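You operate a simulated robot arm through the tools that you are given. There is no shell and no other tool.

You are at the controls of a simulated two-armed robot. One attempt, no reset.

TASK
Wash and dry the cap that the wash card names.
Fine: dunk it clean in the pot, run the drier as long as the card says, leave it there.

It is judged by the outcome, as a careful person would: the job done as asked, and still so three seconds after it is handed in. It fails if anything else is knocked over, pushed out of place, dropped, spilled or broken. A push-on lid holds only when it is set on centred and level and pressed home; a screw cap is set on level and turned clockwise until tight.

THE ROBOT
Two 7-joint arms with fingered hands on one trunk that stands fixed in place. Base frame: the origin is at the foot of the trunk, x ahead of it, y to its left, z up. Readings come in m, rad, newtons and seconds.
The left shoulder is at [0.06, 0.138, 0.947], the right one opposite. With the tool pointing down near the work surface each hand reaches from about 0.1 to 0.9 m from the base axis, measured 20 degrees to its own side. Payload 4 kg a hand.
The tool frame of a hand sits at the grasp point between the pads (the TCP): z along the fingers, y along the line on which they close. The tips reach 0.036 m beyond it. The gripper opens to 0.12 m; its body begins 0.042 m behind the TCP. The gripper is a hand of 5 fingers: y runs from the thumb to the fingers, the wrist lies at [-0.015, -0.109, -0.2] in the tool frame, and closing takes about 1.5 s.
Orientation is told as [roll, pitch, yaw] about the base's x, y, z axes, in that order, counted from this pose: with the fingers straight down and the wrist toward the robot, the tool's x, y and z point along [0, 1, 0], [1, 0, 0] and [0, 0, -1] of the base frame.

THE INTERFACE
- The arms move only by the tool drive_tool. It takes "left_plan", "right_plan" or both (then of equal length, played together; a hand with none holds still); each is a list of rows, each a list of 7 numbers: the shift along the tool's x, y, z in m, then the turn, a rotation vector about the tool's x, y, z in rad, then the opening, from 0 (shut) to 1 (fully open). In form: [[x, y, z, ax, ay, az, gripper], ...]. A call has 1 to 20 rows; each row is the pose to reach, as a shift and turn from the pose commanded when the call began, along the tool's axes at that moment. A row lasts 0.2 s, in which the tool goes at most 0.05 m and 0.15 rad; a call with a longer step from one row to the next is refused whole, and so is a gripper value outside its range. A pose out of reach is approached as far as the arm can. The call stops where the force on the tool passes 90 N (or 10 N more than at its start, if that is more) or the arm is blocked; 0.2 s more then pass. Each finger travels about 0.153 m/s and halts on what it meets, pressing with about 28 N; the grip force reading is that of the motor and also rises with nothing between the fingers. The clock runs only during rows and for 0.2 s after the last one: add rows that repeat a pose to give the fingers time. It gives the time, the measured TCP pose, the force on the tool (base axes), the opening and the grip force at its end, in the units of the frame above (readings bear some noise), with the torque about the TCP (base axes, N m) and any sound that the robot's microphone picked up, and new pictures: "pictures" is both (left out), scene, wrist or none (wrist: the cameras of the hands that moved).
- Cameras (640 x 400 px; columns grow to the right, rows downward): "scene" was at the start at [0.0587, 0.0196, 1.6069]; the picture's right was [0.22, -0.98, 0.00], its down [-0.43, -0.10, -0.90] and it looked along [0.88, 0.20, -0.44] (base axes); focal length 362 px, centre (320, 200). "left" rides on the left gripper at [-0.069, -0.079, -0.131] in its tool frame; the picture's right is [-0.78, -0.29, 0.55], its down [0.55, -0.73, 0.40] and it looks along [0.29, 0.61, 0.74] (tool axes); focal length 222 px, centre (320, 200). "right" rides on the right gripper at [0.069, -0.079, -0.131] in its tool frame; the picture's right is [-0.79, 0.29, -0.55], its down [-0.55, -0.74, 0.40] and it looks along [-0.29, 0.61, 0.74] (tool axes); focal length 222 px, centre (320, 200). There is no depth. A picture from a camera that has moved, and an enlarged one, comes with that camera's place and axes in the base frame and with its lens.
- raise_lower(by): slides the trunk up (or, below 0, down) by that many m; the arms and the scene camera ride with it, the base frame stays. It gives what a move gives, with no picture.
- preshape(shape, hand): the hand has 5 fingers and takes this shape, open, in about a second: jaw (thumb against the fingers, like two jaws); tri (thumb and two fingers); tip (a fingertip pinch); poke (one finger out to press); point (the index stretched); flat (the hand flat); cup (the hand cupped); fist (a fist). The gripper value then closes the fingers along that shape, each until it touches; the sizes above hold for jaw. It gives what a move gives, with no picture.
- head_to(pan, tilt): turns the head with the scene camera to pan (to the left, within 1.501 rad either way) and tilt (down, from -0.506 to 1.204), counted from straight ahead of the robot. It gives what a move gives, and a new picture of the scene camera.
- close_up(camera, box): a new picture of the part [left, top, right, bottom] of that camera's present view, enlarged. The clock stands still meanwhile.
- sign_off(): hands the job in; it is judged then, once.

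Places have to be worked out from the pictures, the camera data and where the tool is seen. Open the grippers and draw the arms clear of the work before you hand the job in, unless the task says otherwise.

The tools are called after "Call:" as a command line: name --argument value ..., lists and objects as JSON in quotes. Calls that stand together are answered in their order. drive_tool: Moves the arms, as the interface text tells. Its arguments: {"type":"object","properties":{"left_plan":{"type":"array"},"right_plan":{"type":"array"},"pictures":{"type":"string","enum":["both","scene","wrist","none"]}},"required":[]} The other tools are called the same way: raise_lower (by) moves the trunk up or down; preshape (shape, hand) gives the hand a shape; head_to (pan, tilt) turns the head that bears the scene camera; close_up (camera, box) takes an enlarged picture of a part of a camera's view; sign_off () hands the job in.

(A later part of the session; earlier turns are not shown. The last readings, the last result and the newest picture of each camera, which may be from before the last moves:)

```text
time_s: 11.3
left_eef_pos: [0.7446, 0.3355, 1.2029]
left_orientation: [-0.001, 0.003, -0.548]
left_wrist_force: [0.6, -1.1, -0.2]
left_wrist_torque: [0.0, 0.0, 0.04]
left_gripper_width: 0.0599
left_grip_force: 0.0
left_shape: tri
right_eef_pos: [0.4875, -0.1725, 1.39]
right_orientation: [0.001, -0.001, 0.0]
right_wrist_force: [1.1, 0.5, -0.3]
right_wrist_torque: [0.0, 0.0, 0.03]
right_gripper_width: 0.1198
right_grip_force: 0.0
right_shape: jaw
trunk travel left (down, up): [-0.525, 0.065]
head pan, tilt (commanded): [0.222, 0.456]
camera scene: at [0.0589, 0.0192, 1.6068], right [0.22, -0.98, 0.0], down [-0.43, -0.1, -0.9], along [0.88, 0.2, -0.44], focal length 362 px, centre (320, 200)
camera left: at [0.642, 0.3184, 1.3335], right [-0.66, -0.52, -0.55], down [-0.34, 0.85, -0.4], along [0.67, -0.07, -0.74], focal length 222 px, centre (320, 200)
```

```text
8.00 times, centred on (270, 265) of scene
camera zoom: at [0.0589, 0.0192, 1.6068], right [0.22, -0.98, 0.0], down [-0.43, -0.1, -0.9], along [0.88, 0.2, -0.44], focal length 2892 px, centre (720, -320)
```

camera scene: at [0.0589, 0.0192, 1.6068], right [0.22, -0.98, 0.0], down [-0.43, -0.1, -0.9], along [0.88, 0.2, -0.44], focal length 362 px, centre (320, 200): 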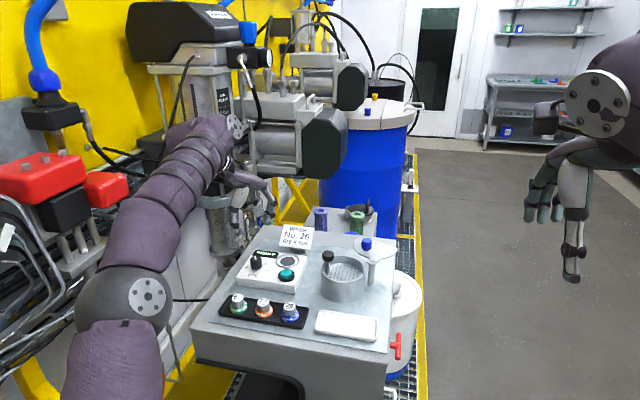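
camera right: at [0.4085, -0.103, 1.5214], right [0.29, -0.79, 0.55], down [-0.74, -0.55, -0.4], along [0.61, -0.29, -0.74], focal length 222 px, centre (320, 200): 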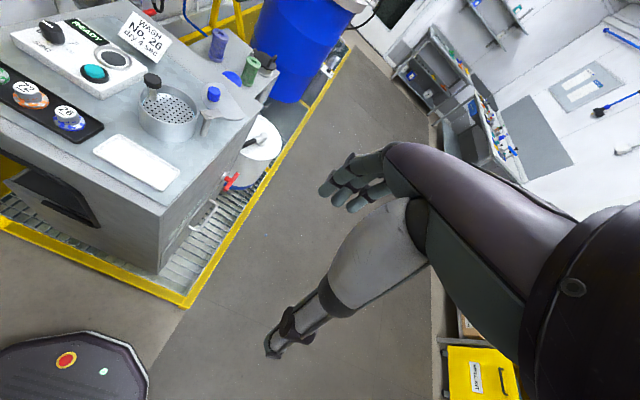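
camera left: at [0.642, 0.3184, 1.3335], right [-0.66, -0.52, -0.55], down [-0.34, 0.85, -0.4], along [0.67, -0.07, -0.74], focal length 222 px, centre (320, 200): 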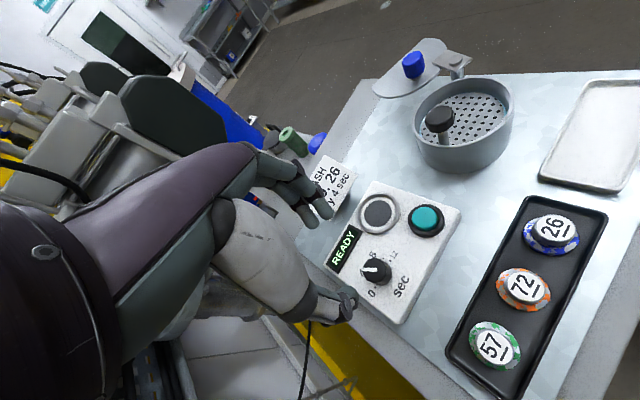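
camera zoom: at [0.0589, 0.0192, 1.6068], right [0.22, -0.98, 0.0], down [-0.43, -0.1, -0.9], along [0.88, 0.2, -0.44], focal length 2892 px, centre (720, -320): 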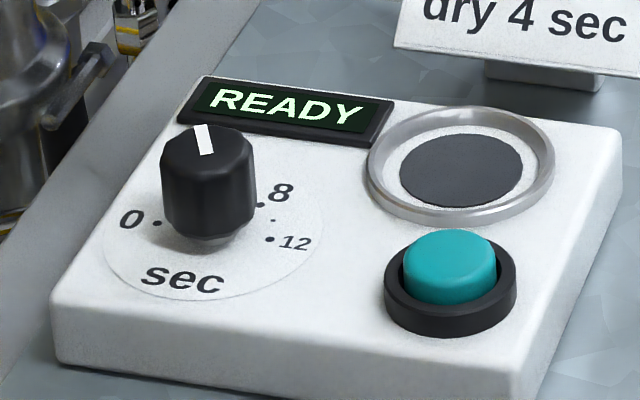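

The pointer direction computes to about 29–30° from +x toward +y, which is the 4 s mark. Next I'll move above cap 26 at (0.627, 0.215) with yaw back to 0.

Call:
drive_tool --left_plan '[[-0.0275, -0.0063, 0.005, 0, 0, -0.091, 0.5], [-0.055, -0.0125, 0.01, 0, 0, -0.182, 0.5], [-0.0826, -0.0188, 0.015, 0, 0, -0.273, 0.5], [-0.1101, -0.0251, 0.025, 0, 0, -0.364, 0.5], [-0.1377, -0.0313, 0.035, 0, 0, -0.455, 0.5], [-0.1652, -0.0376, 0.04, 0, 0, -0.547, 0.5], [-0.1652, -0.0376, 0.04, 0, 0, -0.547, 0.5]]' --pictures "both"

Call:
close_up --camera "left" --box '[260, 150, 460, 330]'

Call:
close_up --camera "scene" --box '[210, 230, 340, 340]'

Call:
close_up --camera "right" --box '[0, 0, 200, 160]'

```text
time_s: 12.9
left_eef_pos: [0.6272, 0.2162, 1.1593]
left_orientation: [0.0, -0.001, 0.0]
left_wrist_force: [0.5, -0.5, -0.5]
left_wrist_torque: [-0.04, -0.02, 0.04]
left_gripper_width: 0.06
left_grip_force: 0.2
left_shape: tri
right_eef_pos: [0.4879, -0.1725, 1.3898]
right_orientation: [-0.001, 0.0, -0.001]
right_wrist_force: [0.3, -1.1, -0.1]
right_wrist_torque: [-0.04, -0.02, -0.02]
right_gripper_width: 0.1195
right_grip_force: 0.1
right_shape: jaw
trunk travel left (down, up): [-0.525, 0.065]
head pan, tilt (commanded): [0.222, 0.456]
camera scene: at [0.0591, 0.0198, 1.6068], right [0.22, -0.98, 0.0], down [-0.43, -0.1, -0.9], along [0.88, 0.2, -0.44], focal length 362 px, centre (320, 200)
camera left: at [0.5488, 0.1462, 1.2915], right [-0.29, -0.79, -0.55], down [-0.74, 0.55, -0.4], along [0.61, 0.29, -0.74], focal length 222 px, centre (320, 200)
```

scene: 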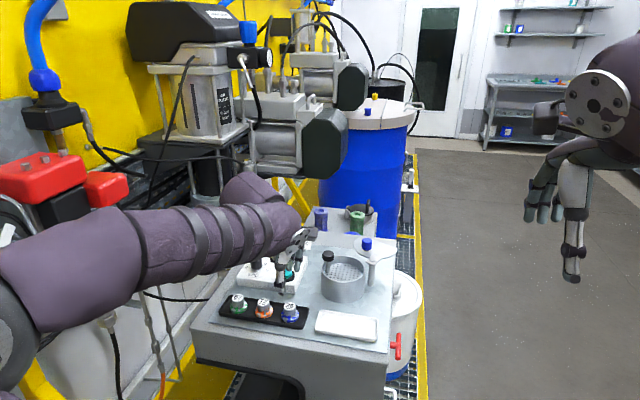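
left: 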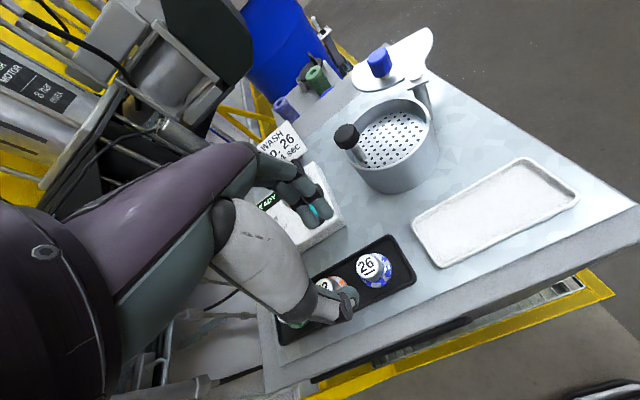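

```text
2.22 times, centred on (360, 240) of left
camera zoom: at [0.5488, 0.1462, 1.2915], right [-0.29, -0.79, -0.55], down [-0.74, 0.55, -0.4], along [0.61, 0.29, -0.74], focal length 494 px, centre (231, 111)
```

zoom: 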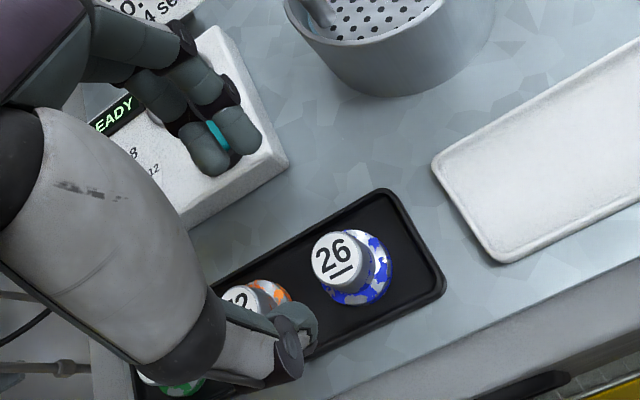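

```text
3.64 times, centred on (275, 285) of scene
camera zoom: at [0.0591, 0.0198, 1.6068], right [0.22, -0.98, 0.0], down [-0.43, -0.1, -0.9], along [0.88, 0.2, -0.44], focal length 1314 px, centre (484, -109)
```

zoom: 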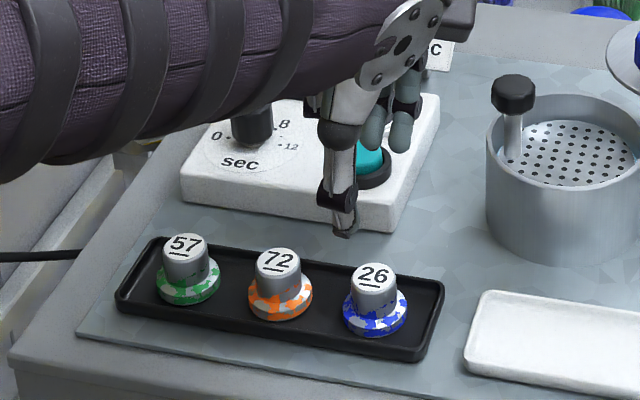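

```text
2.50 times, centred on (100, 80) of right
camera zoom: at [0.4084, -0.1023, 1.5215], right [0.29, -0.78, 0.55], down [-0.74, -0.55, -0.4], along [0.61, -0.29, -0.74], focal length 555 px, centre (870, 500)
```

zoom: 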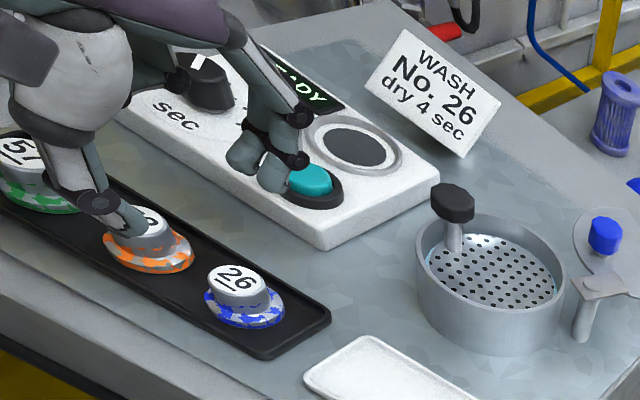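

The left camera puts the cap's top within about 1 mm of the grip axis. I'll descend to TCP z ≈ 1.080 (tips at about 1.044, above the brim), still open.

Call:
drive_tool --left_plan '[[0, 0.001, 0.025, 0, 0, 0, 0.5], [0, 0.001, 0.05, 0, 0, 0, 0.5], [0, 0.001, 0.068, 0, 0, 0, 0.5], [0, 0.001, 0.0795, 0, 0, 0, 0.5], [0, 0.001, 0.0795, 0, 0, 0, 0.5]]' --pictures "both"

Call:
close_up --camera "left" --box '[260, 150, 460, 330]'

Call:
close_up --camera "scene" --box '[230, 240, 340, 340]'

Call:
close_up --camera "right" --box '[0, 50, 120, 140]'

```text
time_s: 14.1
left_eef_pos: [0.6297, 0.2167, 1.0804]
left_orientation: [0.001, 0.0, 0.001]
left_wrist_force: [-0.5, -0.1, 0.4]
left_wrist_torque: [0.02, 0.0, 0.0]
left_gripper_width: 0.06
left_grip_force: 0.0
left_shape: tri
right_eef_pos: [0.4876, -0.1732, 1.3903]
right_orientation: [-0.001, 0.0, -0.001]
right_wrist_force: [0.9, 0.8, 0.6]
right_wrist_torque: [-0.03, -0.02, 0.0]
right_gripper_width: 0.1197
right_grip_force: 0.0
right_shape: jaw
trunk travel left (down, up): [-0.525, 0.065]
head pan, tilt (commanded): [0.222, 0.456]
camera scene: at [0.0587, 0.0196, 1.6068], right [0.22, -0.98, 0.0], down [-0.43, -0.1, -0.9], along [0.88, 0.2, -0.44], focal length 362 px, centre (320, 200)
camera left: at [0.5501, 0.147, 1.212], right [-0.29, -0.78, -0.55], down [-0.73, 0.55, -0.4], along [0.61, 0.29, -0.74], focal length 222 px, centre (320, 200)
```

scene: 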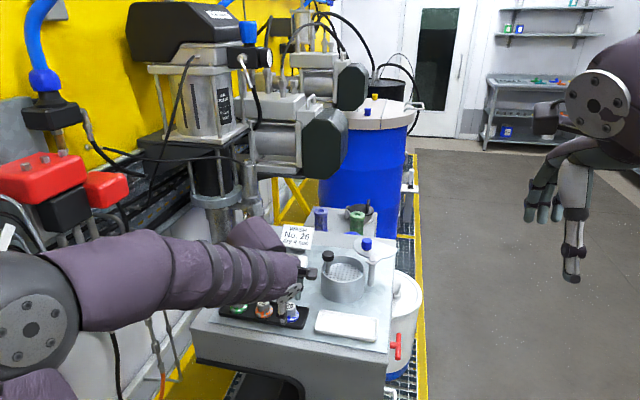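
left: 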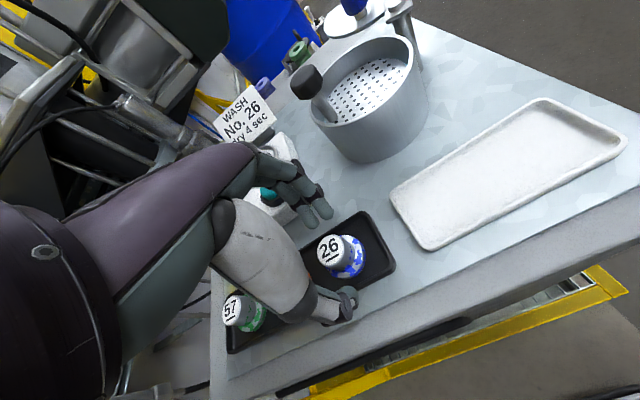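

```text
2.22 times, centred on (360, 240) of left
camera zoom: at [0.5501, 0.147, 1.212], right [-0.29, -0.78, -0.55], down [-0.73, 0.55, -0.4], along [0.61, 0.29, -0.74], focal length 494 px, centre (231, 111)
```

zoom: 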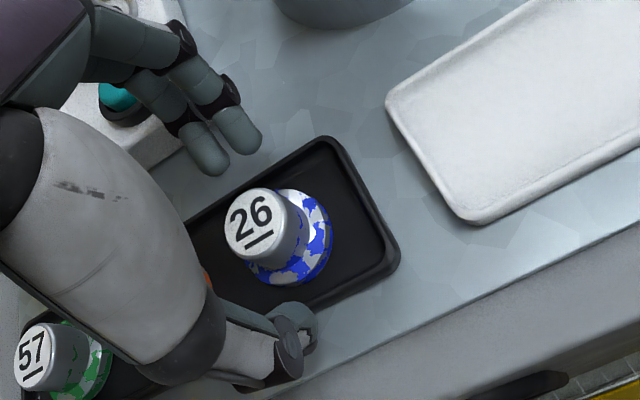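

```text
4.00 times, centred on (285, 290) of scene
camera zoom: at [0.0587, 0.0196, 1.6068], right [0.22, -0.98, 0.0], down [-0.43, -0.1, -0.9], along [0.88, 0.2, -0.44], focal length 1446 px, centre (460, -160)
```

zoom: 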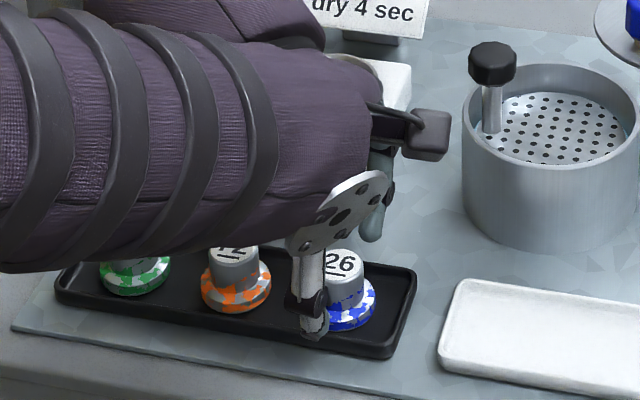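

```text
4.44 times, centred on (60, 95) of right
camera zoom: at [0.408, -0.1026, 1.5216], right [0.29, -0.79, 0.55], down [-0.74, -0.55, -0.4], along [0.61, -0.29, -0.74], focal length 987 px, centre (1476, 667)
```

zoom: 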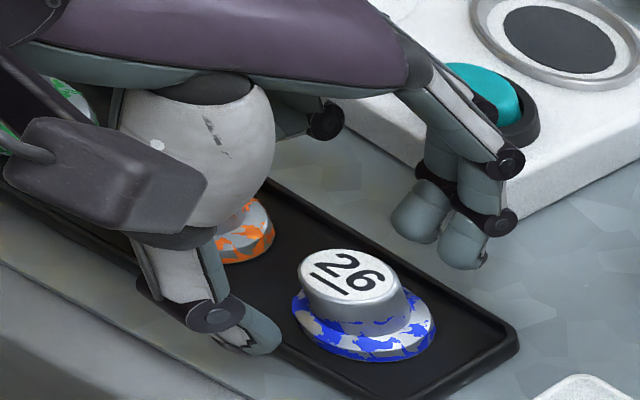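

The thumb and two fingers sit symmetrically around cap 26 and clear of cap 72. I'll close gently on the cap.

Call:
drive_tool --left_plan '[[0, 0, 0, 0, 0, 0, 0.4], [0, 0, 0, 0, 0, 0, 0.33], [0, 0, 0, 0, 0, 0, 0.27], [0, 0, 0, 0, 0, 0, 0.22], [0, 0, 0, 0, 0, 0, 0.16], [0, 0, 0, 0, 0, 0, 0.1], [0, 0, 0, 0, 0, 0, 0.05], [0, 0, 0, 0, 0, 0, 0.05]]' --pictures "wrist"

Call:
close_up --camera "left" --box '[260, 150, 460, 330]'

Call:
close_up --camera "right" --box '[0, 50, 120, 140]'

```text
time_s: 15.9
left_eef_pos: [0.6292, 0.2164, 1.0809]
left_orientation: [-0.002, 0.001, -0.001]
left_wrist_force: [0.3, 0.3, -0.4]
left_wrist_torque: [-0.01, -0.04, 0.01]
left_gripper_width: 0.0185
left_grip_force: 28.6
left_shape: tri
right_eef_pos: [0.488, -0.1724, 1.3903]
right_orientation: [-0.001, 0.0, 0.001]
right_wrist_force: [0.1, 0.6, -0.6]
right_wrist_torque: [0.02, 0.0, -0.02]
right_gripper_width: 0.1198
right_grip_force: 0.0
right_shape: jaw
trunk travel left (down, up): [-0.525, 0.065]
head pan, tilt (commanded): [0.222, 0.456]
camera left: at [0.5501, 0.1471, 1.2122], right [-0.29, -0.78, -0.55], down [-0.73, 0.55, -0.4], along [0.61, 0.29, -0.74], focal length 222 px, centre (320, 200)
```

left: 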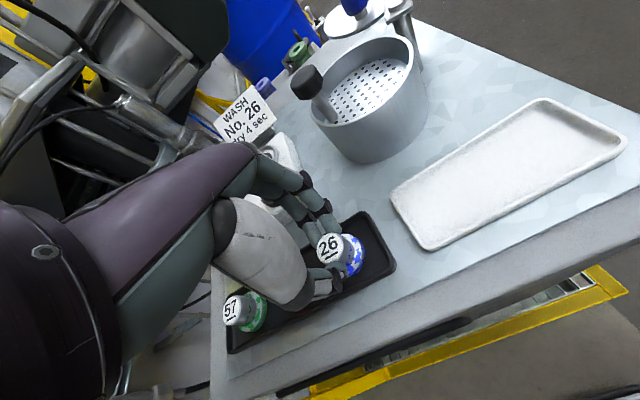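

```text
2.22 times, centred on (360, 240) of left
camera zoom: at [0.5501, 0.1471, 1.2122], right [-0.29, -0.78, -0.55], down [-0.73, 0.55, -0.4], along [0.61, 0.29, -0.74], focal length 494 px, centre (231, 111)
```

zoom: 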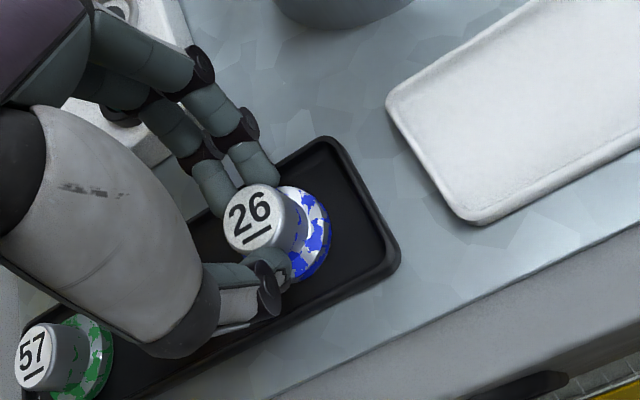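

```text
4.44 times, centred on (60, 95) of right
camera zoom: at [0.408, -0.1026, 1.5216], right [0.29, -0.79, 0.55], down [-0.74, -0.55, -0.4], along [0.61, -0.29, -0.74], focal length 987 px, centre (1476, 667)
```

zoom: 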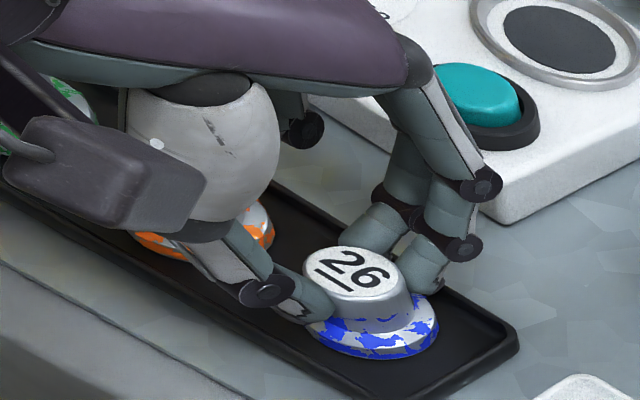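

The cap is gripped at 28 N without having shifted. I'll lift 3 cm and then check it before going on.

Call:
drive_tool --left_plan '[[0, 0, -0.01, 0, 0, 0, 0.05], [0, 0, -0.025, 0, 0, 0, 0.05], [0, 0, -0.045, 0, 0, 0, 0.05], [0, 0, -0.07, 0, 0, 0, 0.05], [0, 0, -0.08, 0, 0, 0, 0.05]]' --pictures "wrist"

Call:
close_up --camera "left" --box '[260, 150, 460, 330]'

Call:
close_up --camera "right" --box '[0, 20, 120, 110]'

```text
time_s: 17.1
left_eef_pos: [0.6291, 0.2158, 1.1619]
left_orientation: [0.002, 0.002, -0.001]
left_wrist_force: [-1.0, -1.5, -1.5]
left_wrist_torque: [-0.04, -0.04, -0.01]
left_gripper_width: 0.0187
left_grip_force: 28.0
left_shape: tri
right_eef_pos: [0.4876, -0.1724, 1.3904]
right_orientation: [0.001, 0.0, 0.0]
right_wrist_force: [0.5, 0.3, 0.8]
right_wrist_torque: [0.02, 0.02, -0.01]
right_gripper_width: 0.1197
right_grip_force: 0.0
right_shape: jaw
trunk travel left (down, up): [-0.525, 0.065]
head pan, tilt (commanded): [0.222, 0.456]
camera left: at [0.5496, 0.1462, 1.2933], right [-0.29, -0.78, -0.55], down [-0.73, 0.55, -0.4], along [0.61, 0.29, -0.74], focal length 222 px, centre (320, 200)
```

left: 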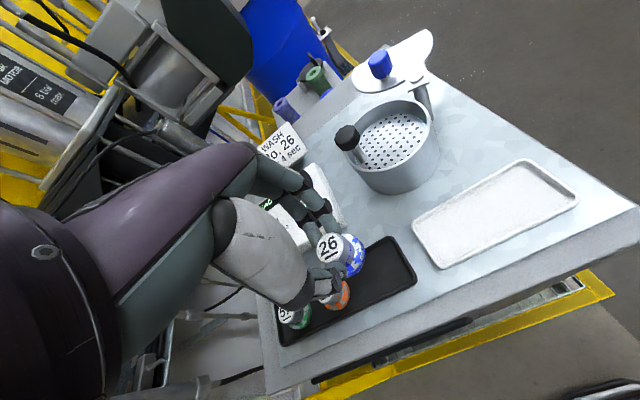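

```text
2.22 times, centred on (360, 240) of left
camera zoom: at [0.5496, 0.1462, 1.2933], right [-0.29, -0.78, -0.55], down [-0.73, 0.55, -0.4], along [0.61, 0.29, -0.74], focal length 494 px, centre (231, 111)
```

zoom: 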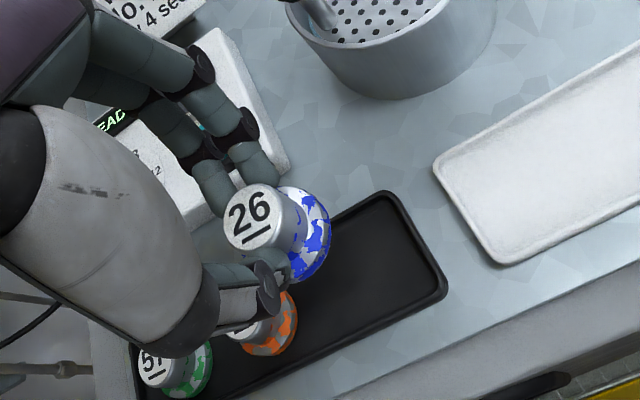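

```text
4.44 times, centred on (60, 65) of right
camera zoom: at [0.4082, -0.1026, 1.5215], right [0.29, -0.79, 0.55], down [-0.74, -0.55, -0.4], along [0.61, -0.29, -0.74], focal length 987 px, centre (1476, 800)
```

zoom: 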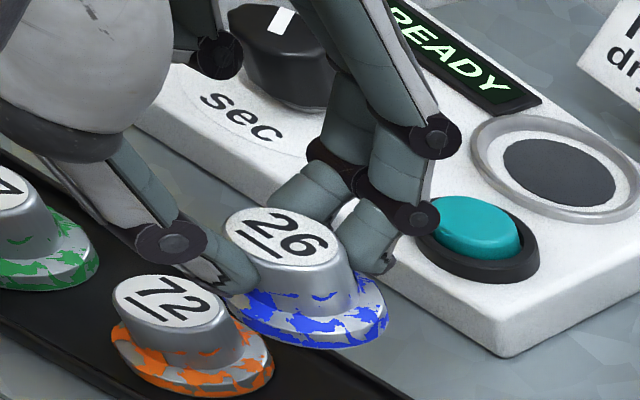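

The cap is held level. Before going over the pot I'll check where the folded fingers of the hand sit relative to the pot's plunger knob.

Call:
close_up --camera "scene" --box '[240, 210, 340, 310]'

Call:
close_up --camera "right" --box '[0, 0, 160, 100]'

Call:
close_up --camera "left" --box '[320, 80, 460, 200]'

```text
4.00 times, centred on (290, 260) of scene
camera zoom: at [0.0589, 0.0196, 1.6068], right [0.22, -0.98, 0.0], down [-0.43, -0.1, -0.9], along [0.88, 0.2, -0.44], focal length 1446 px, centre (440, -40)
```

zoom: 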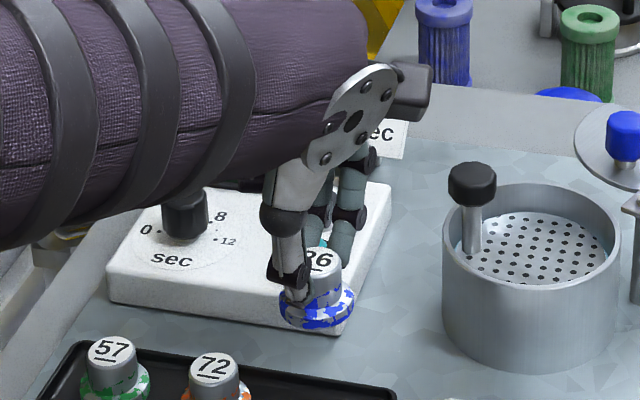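

```text
4.00 times, centred on (80, 50) of right
camera zoom: at [0.4082, -0.1026, 1.5215], right [0.29, -0.79, 0.55], down [-0.74, -0.55, -0.4], along [0.61, -0.29, -0.74], focal length 888 px, centre (1280, 800)
```

zoom: 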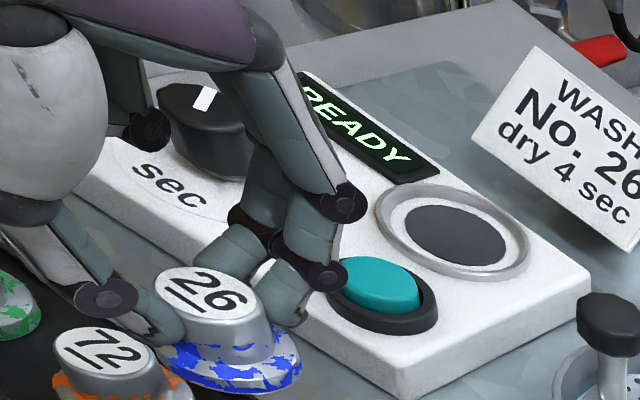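

```text
3.33 times, centred on (390, 140) of left
camera zoom: at [0.5496, 0.1462, 1.2933], right [-0.29, -0.78, -0.55], down [-0.73, 0.55, -0.4], along [0.61, 0.29, -0.74], focal length 740 px, centre (87, 400)
```

zoom: 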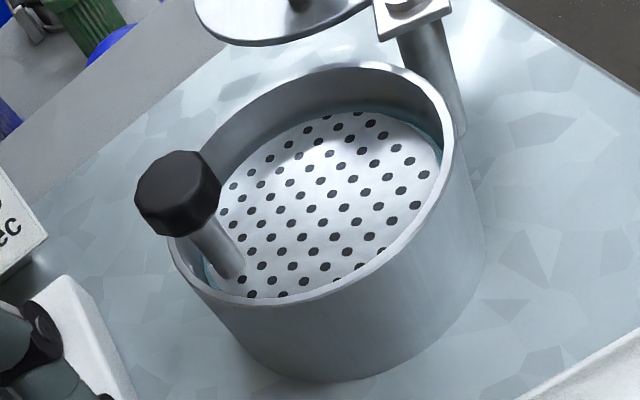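

The folded fingers sit at TCP height toward tool +x, so at yaw 0 they would hit the plunger knob. I'll go in with yaw −45° and aim the cap at (0.725, 0.115). That clears the black knob and also the lid's blue knob at about (0.805, 0.072).

Call:
drive_tool --left_plan '[[0, 0, -0.025, 0, 0, 0, 0.05], [0, 0, -0.05, 0, 0, 0, 0.05], [-0.017, 0.016, -0.05, 0, 0, 0.131, 0.05], [-0.034, 0.032, -0.05, 0, 0, 0.262, 0.05], [-0.05, 0.048, -0.05, 0, 0, 0.393, 0.05], [-0.067, 0.064, -0.05, 0, 0, 0.524, 0.05], [-0.084, 0.08, -0.05, 0, 0, 0.654, 0.05], [-0.101, 0.096, -0.05, 0, 0, 0.785, 0.05], [-0.101, 0.096, -0.05, 0, 0, 0.785, 0.05]]' --pictures "both"

Call:
close_up --camera "scene" --box '[290, 210, 410, 310]'

Call:
close_up --camera "right" --box '[60, 20, 260, 150]'

Call:
close_up --camera "left" --box '[250, 100, 470, 320]'

```text
time_s: 19.1
left_eef_pos: [0.7225, 0.117, 1.2107]
left_orientation: [0.0, 0.0, -0.787]
left_wrist_force: [-0.4, -0.2, -2.3]
left_wrist_torque: [-0.03, -0.03, -0.01]
left_gripper_width: 0.0183
left_grip_force: 27.5
left_shape: tri
right_eef_pos: [0.4865, -0.1722, 1.3906]
right_orientation: [0.001, 0.0, -0.001]
right_wrist_force: [-0.4, 0.0, -0.3]
right_wrist_torque: [-0.01, -0.02, -0.05]
right_gripper_width: 0.1195
right_grip_force: 0.0
right_shape: jaw
trunk travel left (down, up): [-0.525, 0.065]
head pan, tilt (commanded): [0.222, 0.456]
camera scene: at [0.0582, 0.0198, 1.6069], right [0.22, -0.98, 0.0], down [-0.43, -0.1, -0.9], along [0.88, 0.2, -0.44], focal length 362 px, centre (320, 200)
camera left: at [0.6182, 0.1235, 1.343], right [-0.76, -0.35, -0.55], down [-0.13, 0.91, -0.4], along [0.64, -0.23, -0.74], focal length 222 px, centre (320, 200)
```

scene: 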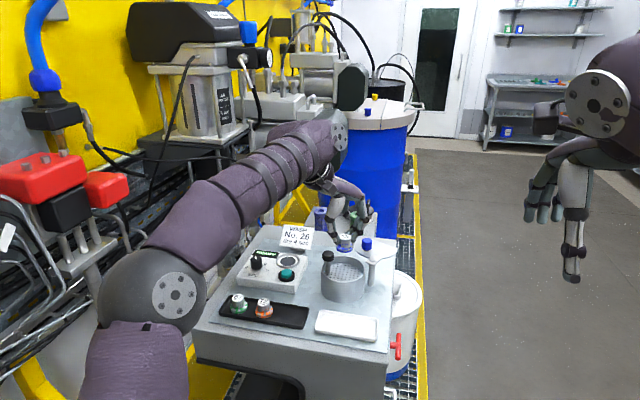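
left: 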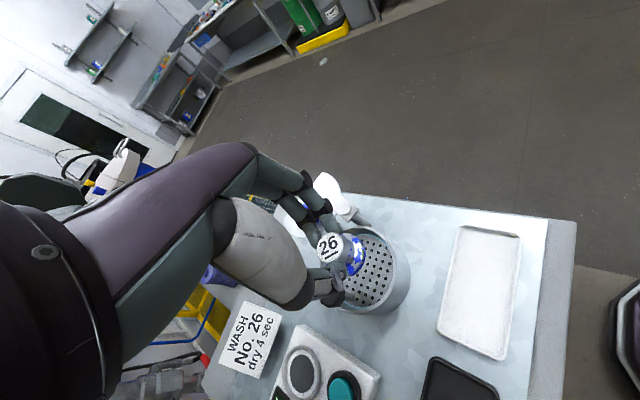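

```text
4.00 times, centred on (350, 260) of scene
camera zoom: at [0.0582, 0.0198, 1.6069], right [0.22, -0.98, 0.0], down [-0.43, -0.1, -0.9], along [0.88, 0.2, -0.44], focal length 1446 px, centre (200, -40)
```

zoom: 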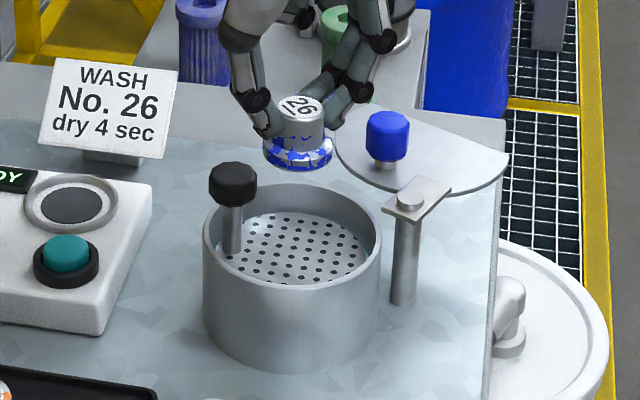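

```text
3.08 times, centred on (160, 85) of right
camera zoom: at [0.4075, -0.1023, 1.5218], right [0.29, -0.78, 0.55], down [-0.73, -0.55, -0.4], along [0.61, -0.29, -0.74], focal length 684 px, centre (812, 554)
```

zoom: 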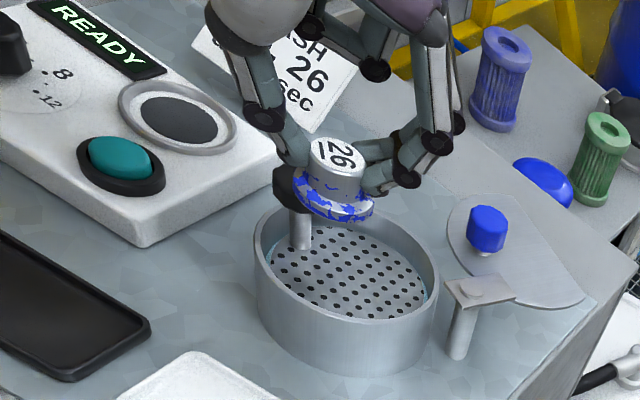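

```text
1.82 times, centred on (360, 210) of left
camera zoom: at [0.6182, 0.1235, 1.343], right [-0.76, -0.35, -0.55], down [-0.13, 0.91, -0.4], along [0.64, -0.23, -0.74], focal length 404 px, centre (247, 182)
```

zoom: 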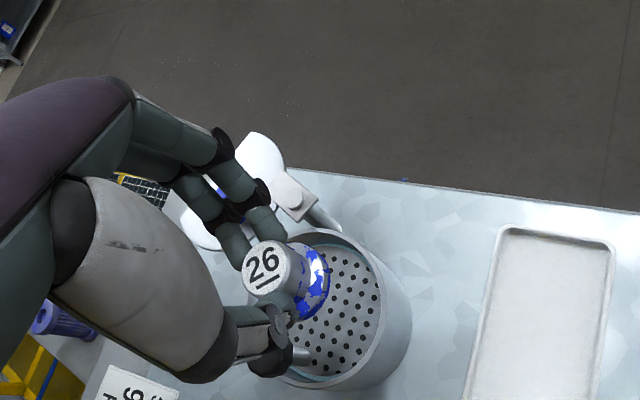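

The cap is over the pot. I'll zoom in to check where it would land relative to the pan edge before descending.

Call:
close_up --camera "left" --box '[320, 210, 430, 320]'

Call:
close_up --camera "right" --box '[130, 50, 210, 150]'

```text
3.64 times, centred on (375, 265) of left
camera zoom: at [0.6182, 0.1235, 1.343], right [-0.76, -0.35, -0.55], down [-0.13, 0.91, -0.4], along [0.64, -0.23, -0.74], focal length 808 px, centre (120, -36)
```

zoom: 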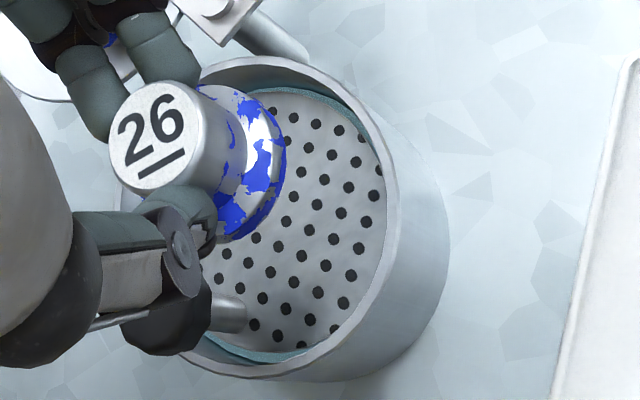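

```text
4.00 times, centred on (170, 100) of right
camera zoom: at [0.4075, -0.1023, 1.5218], right [0.29, -0.78, 0.55], down [-0.73, -0.55, -0.4], along [0.61, -0.29, -0.74], focal length 888 px, centre (920, 600)
```

zoom: 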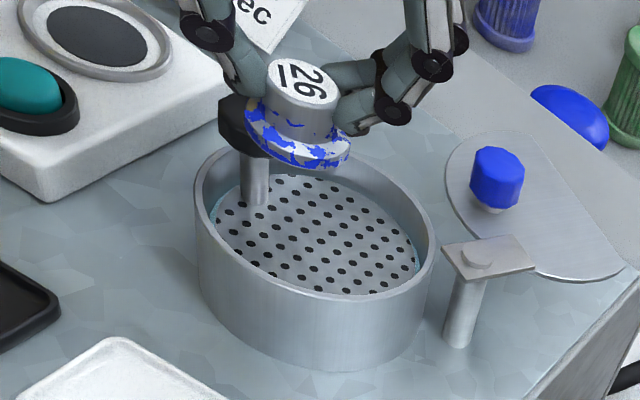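

The landing spot would be about 18 mm off the pan centre. I'll shift it 7 mm toward the centre and descend to just above the pan.

Call:
drive_tool --left_plan '[[0.0046, 0.006, 0.0, 0, 0, 0, 0.05], [0.0046, 0.006, 0.025, 0, 0, 0, 0.05], [0.0046, 0.006, 0.05, 0, 0, 0, 0.05], [0.0046, 0.006, 0.065, 0, 0, 0, 0.05], [0.0046, 0.006, 0.074, 0, 0, 0, 0.05], [0.0046, 0.006, 0.074, 0, 0, 0, 0.05]]' --pictures "wrist"

Call:
close_up --camera "left" --box '[300, 190, 430, 320]'

Call:
close_up --camera "right" --box '[110, 50, 230, 150]'

Call:
close_up --camera "scene" --box '[300, 220, 400, 310]'

```text
time_s: 20.5
left_eef_pos: [0.7314, 0.1151, 1.1386]
left_orientation: [-0.001, -0.001, -0.785]
left_wrist_force: [0.2, 0.1, -1.0]
left_wrist_torque: [0.02, 0.0, -0.01]
left_gripper_width: 0.0181
left_grip_force: 28.1
left_shape: tri
right_eef_pos: [0.4873, -0.1725, 1.3903]
right_orientation: [0.001, -0.001, 0.001]
right_wrist_force: [1.0, -0.3, 0.4]
right_wrist_torque: [0.01, 0.04, 0.0]
right_gripper_width: 0.1198
right_grip_force: 0.0
right_shape: jaw
trunk travel left (down, up): [-0.525, 0.065]
head pan, tilt (commanded): [0.222, 0.456]
camera left: at [0.6269, 0.1217, 1.2694], right [-0.76, -0.35, -0.55], down [-0.13, 0.91, -0.4], along [0.64, -0.23, -0.74], focal length 222 px, centre (320, 200)
```

left: 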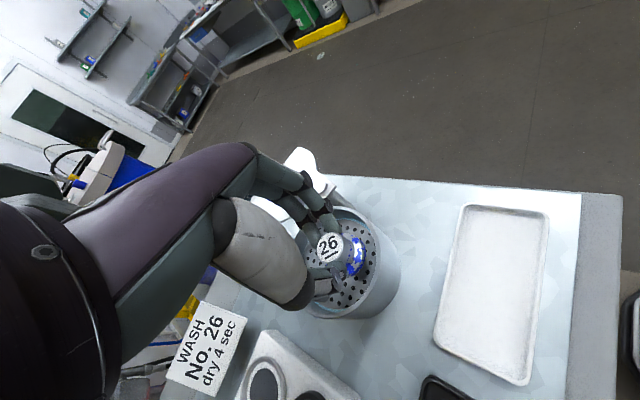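

```text
3.08 times, centred on (365, 255) of left
camera zoom: at [0.6269, 0.1217, 1.2694], right [-0.76, -0.35, -0.55], down [-0.13, 0.91, -0.4], along [0.64, -0.23, -0.74], focal length 684 px, centre (182, 31)
```

zoom: 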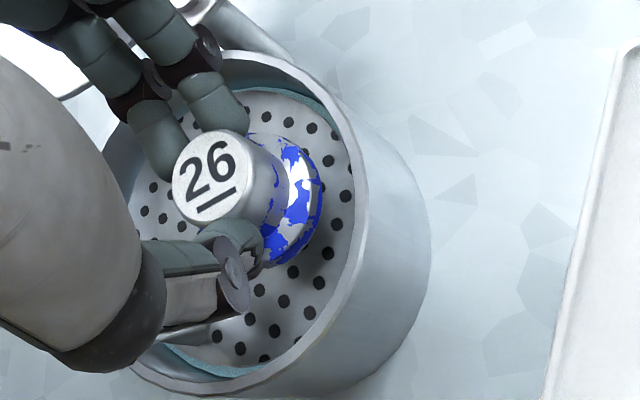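

```text
4.00 times, centred on (170, 100) of right
camera zoom: at [0.4081, -0.1026, 1.5215], right [0.29, -0.79, 0.55], down [-0.74, -0.55, -0.4], along [0.61, -0.29, -0.74], focal length 888 px, centre (920, 600)
```

zoom: 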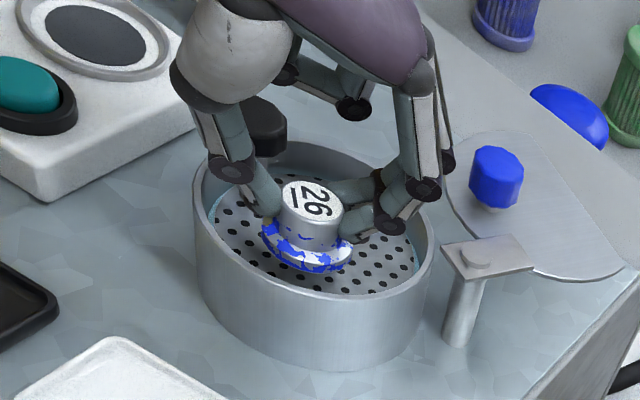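

```text
4.44 times, centred on (350, 265) of scene
camera zoom: at [0.0589, 0.0196, 1.6068], right [0.22, -0.98, 0.0], down [-0.43, -0.1, -0.9], along [0.88, 0.2, -0.44], focal length 1606 px, centre (187, -89)
```

zoom: 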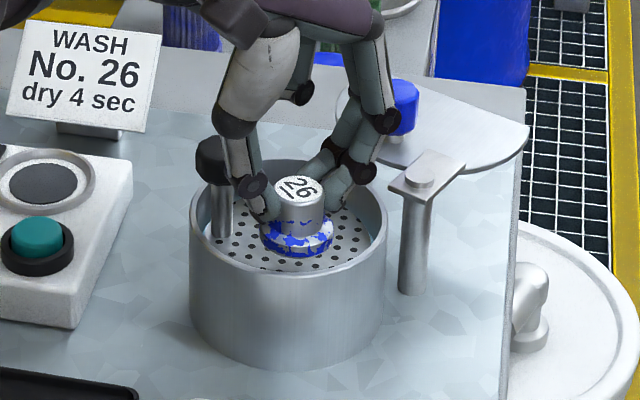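

The cap hovers about 15 mm above the pan with clearances as planned. I'll lower it slowly and check the force.

Call:
drive_tool --left_plan '[[0, 0, 0.004, 0, 0, 0, 0.05], [0, 0, 0.008, 0, 0, 0, 0.05], [0, 0, 0.012, 0, 0, 0, 0.05], [0, 0, 0.012, 0, 0, 0, 0.05]]' --pictures "none"

Call:
close_up --camera "right" --box '[130, 60, 210, 130]'

Call:
close_up --camera "scene" --box '[320, 240, 380, 285]'

```text
time_s: 21.5
left_eef_pos: [0.7327, 0.1143, 1.1262]
left_orientation: [0.0, 0.0, -0.786]
left_wrist_force: [0.1, 0.7, -0.5]
left_wrist_torque: [0.0, 0.0, 0.03]
left_gripper_width: 0.0183
left_grip_force: 28.2
left_shape: tri
right_eef_pos: [0.4864, -0.173, 1.3891]
right_orientation: [0.001, 0.0, -0.001]
right_wrist_force: [0.0, 0.6, 0.3]
right_wrist_torque: [0.01, -0.02, 0.02]
right_gripper_width: 0.1196
right_grip_force: 0.0
right_shape: jaw
trunk travel left (down, up): [-0.525, 0.065]
head pan, tilt (commanded): [0.222, 0.456]
```

```text
5.71 times, centred on (170, 95) of right
camera zoom: at [0.4082, -0.1026, 1.5215], right [0.29, -0.79, 0.55], down [-0.74, -0.55, -0.4], along [0.61, -0.29, -0.74], focal length 1269 px, centre (1177, 800)
```

zoom: 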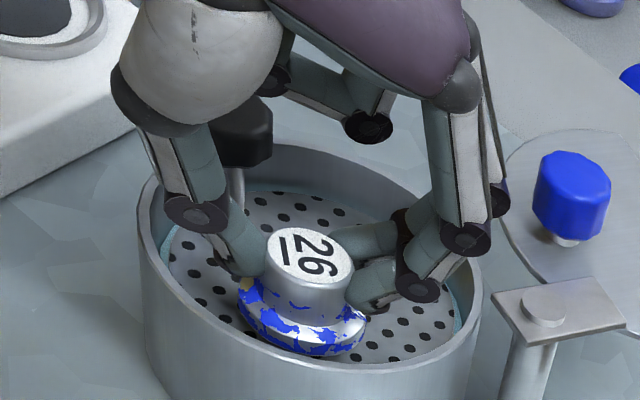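

```text
8.89 times, centred on (350, 262) of scene
camera zoom: at [0.0589, 0.0195, 1.6068], right [0.22, -0.98, 0.0], down [-0.43, -0.1, -0.9], along [0.88, 0.2, -0.44], focal length 3213 px, centre (53, -356)
```

zoom: 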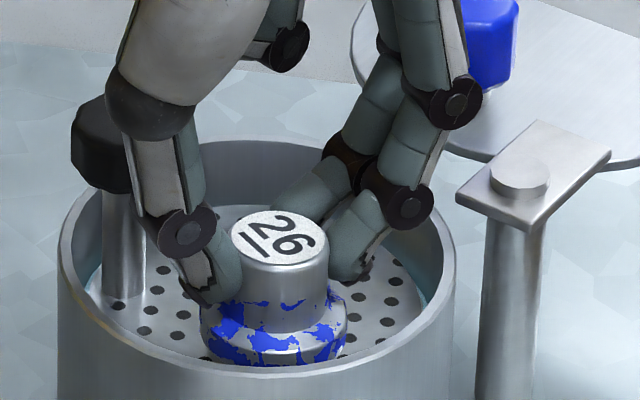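

There's no contact yet, so I'll lower a further few millimetres, watching the force.

Call:
drive_tool --left_plan '[[0, 0, 0.002, 0, 0, 0, 0.05], [0, 0, 0.004, 0, 0, 0, 0.05], [0, 0, 0.004, 0, 0, 0, 0.05]]' --pictures "none"

Call:
close_up --camera "scene" --box '[320, 240, 380, 285]'

```text
time_s: 22.3
left_eef_pos: [0.7307, 0.1136, 1.1213]
left_orientation: [0.0, 0.002, -0.786]
left_wrist_force: [0.1, -0.4, -1.0]
left_wrist_torque: [0.02, 0.02, 0.02]
left_gripper_width: 0.0181
left_grip_force: 28.1
left_shape: tri
right_eef_pos: [0.4874, -0.1729, 1.3902]
right_orientation: [0.001, 0.0, 0.001]
right_wrist_force: [0.6, -0.1, 0.5]
right_wrist_torque: [-0.02, 0.0, 0.01]
right_gripper_width: 0.1197
right_grip_force: 0.1
right_shape: jaw
trunk travel left (down, up): [-0.525, 0.065]
head pan, tilt (commanded): [0.222, 0.456]
```

```text
8.89 times, centred on (350, 262) of scene
camera zoom: at [0.0589, 0.0195, 1.6068], right [0.22, -0.98, 0.0], down [-0.43, -0.1, -0.9], along [0.88, 0.2, -0.44], focal length 3213 px, centre (53, -356)
```

zoom: 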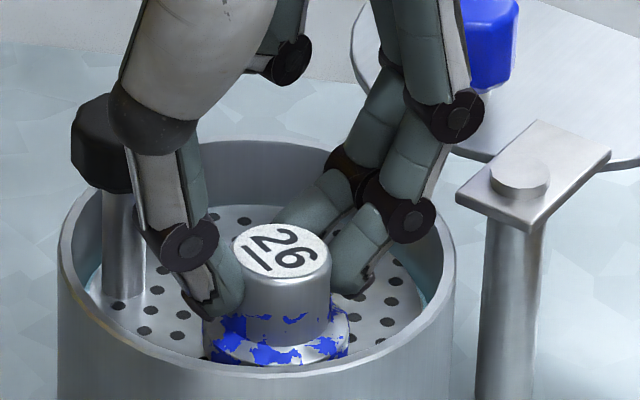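

There's still no contact, so I'll go down another 4 mm.

Call:
drive_tool --left_plan '[[0, 0, 0.002, 0, 0, 0, 0.05], [0, 0, 0.004, 0, 0, 0, 0.05], [0, 0, 0.004, 0, 0, 0, 0.05]]' --pictures "none"

Call:
close_up --camera "scene" --box '[320, 240, 380, 285]'

Call:
close_up --camera "right" --box '[130, 60, 210, 130]'

```text
time_s: 23.1
left_eef_pos: [0.7322, 0.1142, 1.1183]
left_orientation: [0.0, 0.0, -0.785]
left_wrist_force: [0.3, 0.0, 0.3]
left_wrist_torque: [-0.01, -0.07, 0.01]
left_gripper_width: 0.018
left_grip_force: 28.2
left_shape: tri
right_eef_pos: [0.4878, -0.1734, 1.3908]
right_orientation: [-0.001, 0.0, 0.0]
right_wrist_force: [-0.8, -0.2, 0.4]
right_wrist_torque: [0.01, 0.02, 0.01]
right_gripper_width: 0.1197
right_grip_force: 0.0
right_shape: jaw
trunk travel left (down, up): [-0.525, 0.065]
head pan, tilt (commanded): [0.222, 0.456]
```

```text
8.89 times, centred on (350, 262) of scene
camera zoom: at [0.0586, 0.0194, 1.6069], right [0.22, -0.98, 0.0], down [-0.43, -0.1, -0.9], along [0.88, 0.2, -0.44], focal length 3213 px, centre (53, -356)
```

zoom: 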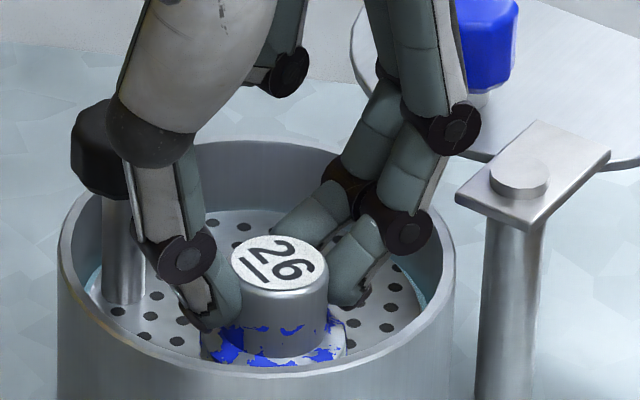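

```text
5.71 times, centred on (170, 95) of right
camera zoom: at [0.4079, -0.1028, 1.5216], right [0.29, -0.79, 0.55], down [-0.74, -0.55, -0.4], along [0.61, -0.29, -0.74], focal length 1269 px, centre (1177, 800)
```

zoom: 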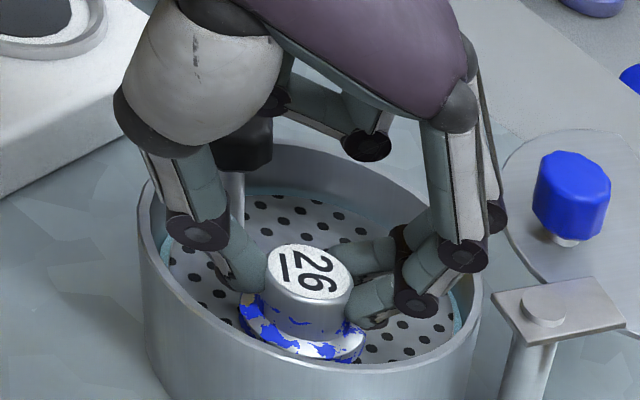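

The vertical force changed slightly from about −1 N to +0.3 N, so the cap may be just touching. I'll go another 2–3 mm.

Call:
drive_tool --left_plan '[[0, 0, 0.0015, 0, 0, 0, 0.05], [0, 0, 0.003, 0, 0, 0, 0.05], [0, 0, 0.003, 0, 0, 0, 0.05]]' --pictures "none"

Call:
close_up --camera "scene" --box '[320, 240, 380, 285]'

Call:
close_up --camera "right" --box '[130, 60, 210, 130]'

```text
time_s: 23.9
left_eef_pos: [0.7325, 0.1145, 1.115]
left_orientation: [0.0, -0.001, -0.785]
left_wrist_force: [-0.5, 0.0, 1.1]
left_wrist_torque: [0.02, -0.04, -0.01]
left_gripper_width: 0.0179
left_grip_force: 27.9
left_shape: tri
right_eef_pos: [0.4878, -0.1725, 1.3898]
right_orientation: [0.001, -0.001, 0.0]
right_wrist_force: [0.3, -0.2, 0.2]
right_wrist_torque: [0.01, 0.04, 0.02]
right_gripper_width: 0.1196
right_grip_force: 0.0
right_shape: jaw
trunk travel left (down, up): [-0.525, 0.065]
head pan, tilt (commanded): [0.222, 0.456]
```

```text
8.89 times, centred on (350, 262) of scene
camera zoom: at [0.0585, 0.0195, 1.6069], right [0.22, -0.98, 0.0], down [-0.43, -0.1, -0.9], along [0.88, 0.2, -0.44], focal length 3213 px, centre (53, -356)
```

zoom: 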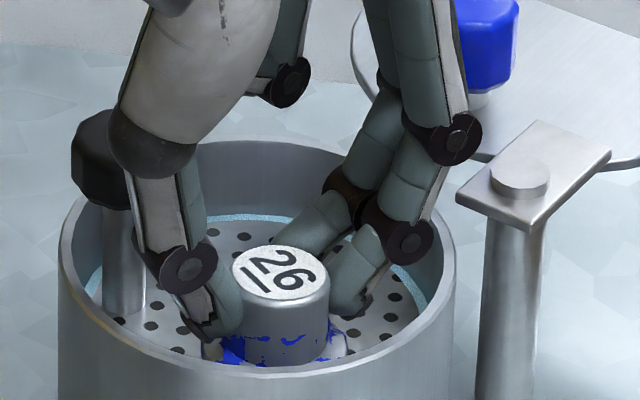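

```text
5.71 times, centred on (170, 95) of right
camera zoom: at [0.4078, -0.1026, 1.5216], right [0.29, -0.79, 0.55], down [-0.74, -0.55, -0.4], along [0.61, -0.29, -0.74], focal length 1269 px, centre (1177, 800)
```

zoom: 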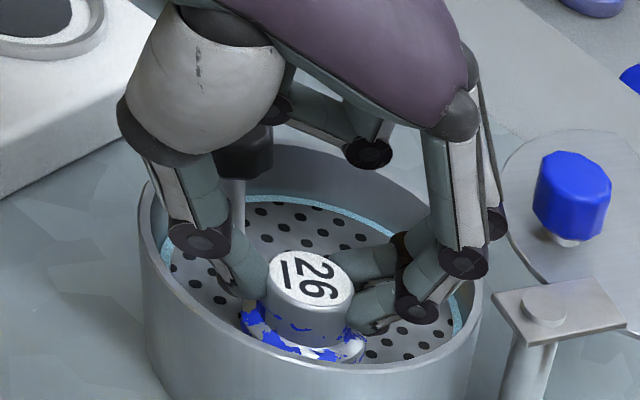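

The pan has yielded under the cap (the liquid ring is now visible and the force is +1 N), so the cap is seated on a soft-sprung pan. I'll back up 3 mm, open just enough to release, and rise.

Call:
drive_tool --left_plan '[[0, 0, -0.0025, 0, 0, 0, 0.05], [0, 0, -0.0025, 0, 0, 0, 0.2], [0, 0, -0.0025, 0, 0, 0, 0.28], [0, 0, -0.0025, 0, 0, 0, 0.34], [0, 0, -0.0025, 0, 0, 0, 0.36], [0, 0, -0.0025, 0, 0, 0, 0.36]]' --pictures "none"

Call:
close_up --camera "scene" --box '[320, 240, 380, 285]'

Call:
close_up --camera "right" --box '[130, 60, 210, 130]'

Call:
close_up --camera "left" --box '[300, 190, 430, 320]'

```text
time_s: 25.3
left_eef_pos: [0.7328, 0.1137, 1.1173]
left_orientation: [0.0, 0.0, -0.786]
left_wrist_force: [-0.1, 0.4, -0.1]
left_wrist_torque: [-0.01, 0.01, 0.0]
left_gripper_width: 0.0428
left_grip_force: 0.0
left_shape: tri
right_eef_pos: [0.4882, -0.1719, 1.3907]
right_orientation: [0.001, 0.0, -0.002]
right_wrist_force: [-1.0, 0.1, 0.4]
right_wrist_torque: [0.01, 0.03, 0.01]
right_gripper_width: 0.1195
right_grip_force: 0.1
right_shape: jaw
trunk travel left (down, up): [-0.525, 0.065]
head pan, tilt (commanded): [0.222, 0.456]
```

```text
8.89 times, centred on (350, 262) of scene
camera zoom: at [0.0588, 0.0195, 1.6068], right [0.22, -0.98, 0.0], down [-0.43, -0.1, -0.9], along [0.88, 0.2, -0.44], focal length 3213 px, centre (53, -356)
```

zoom: 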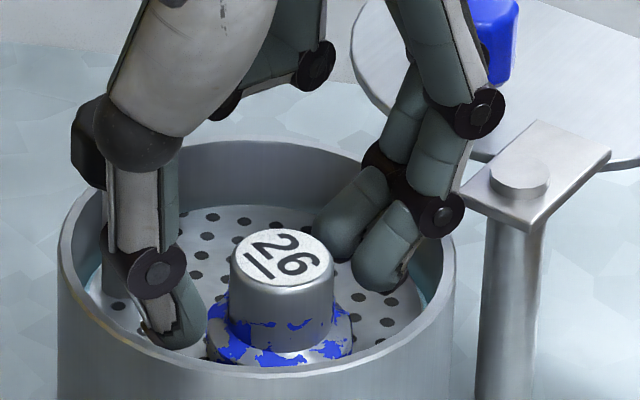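

```text
5.71 times, centred on (170, 95) of right
camera zoom: at [0.4081, -0.1027, 1.5215], right [0.29, -0.79, 0.55], down [-0.74, -0.55, -0.4], along [0.61, -0.29, -0.74], focal length 1269 px, centre (1177, 800)
```

zoom: 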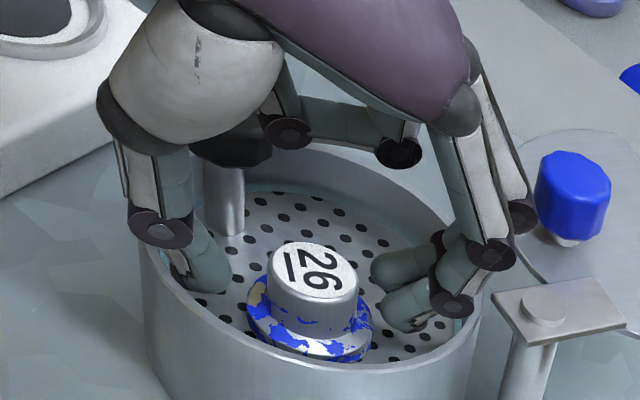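

```text
3.08 times, centred on (365, 255) of left
camera zoom: at [0.6281, 0.1204, 1.2485], right [-0.76, -0.35, -0.55], down [-0.13, 0.91, -0.4], along [0.64, -0.23, -0.74], focal length 684 px, centre (182, 31)
```

zoom: 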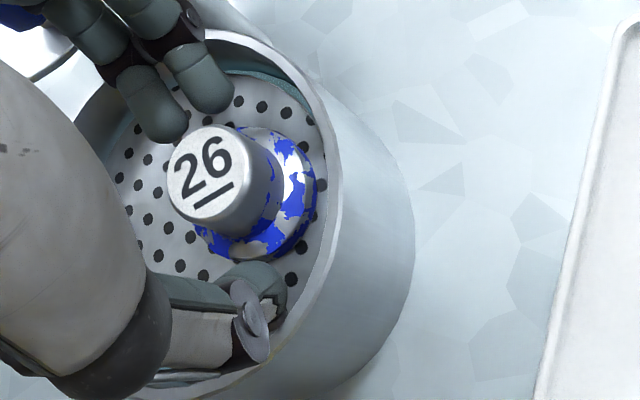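

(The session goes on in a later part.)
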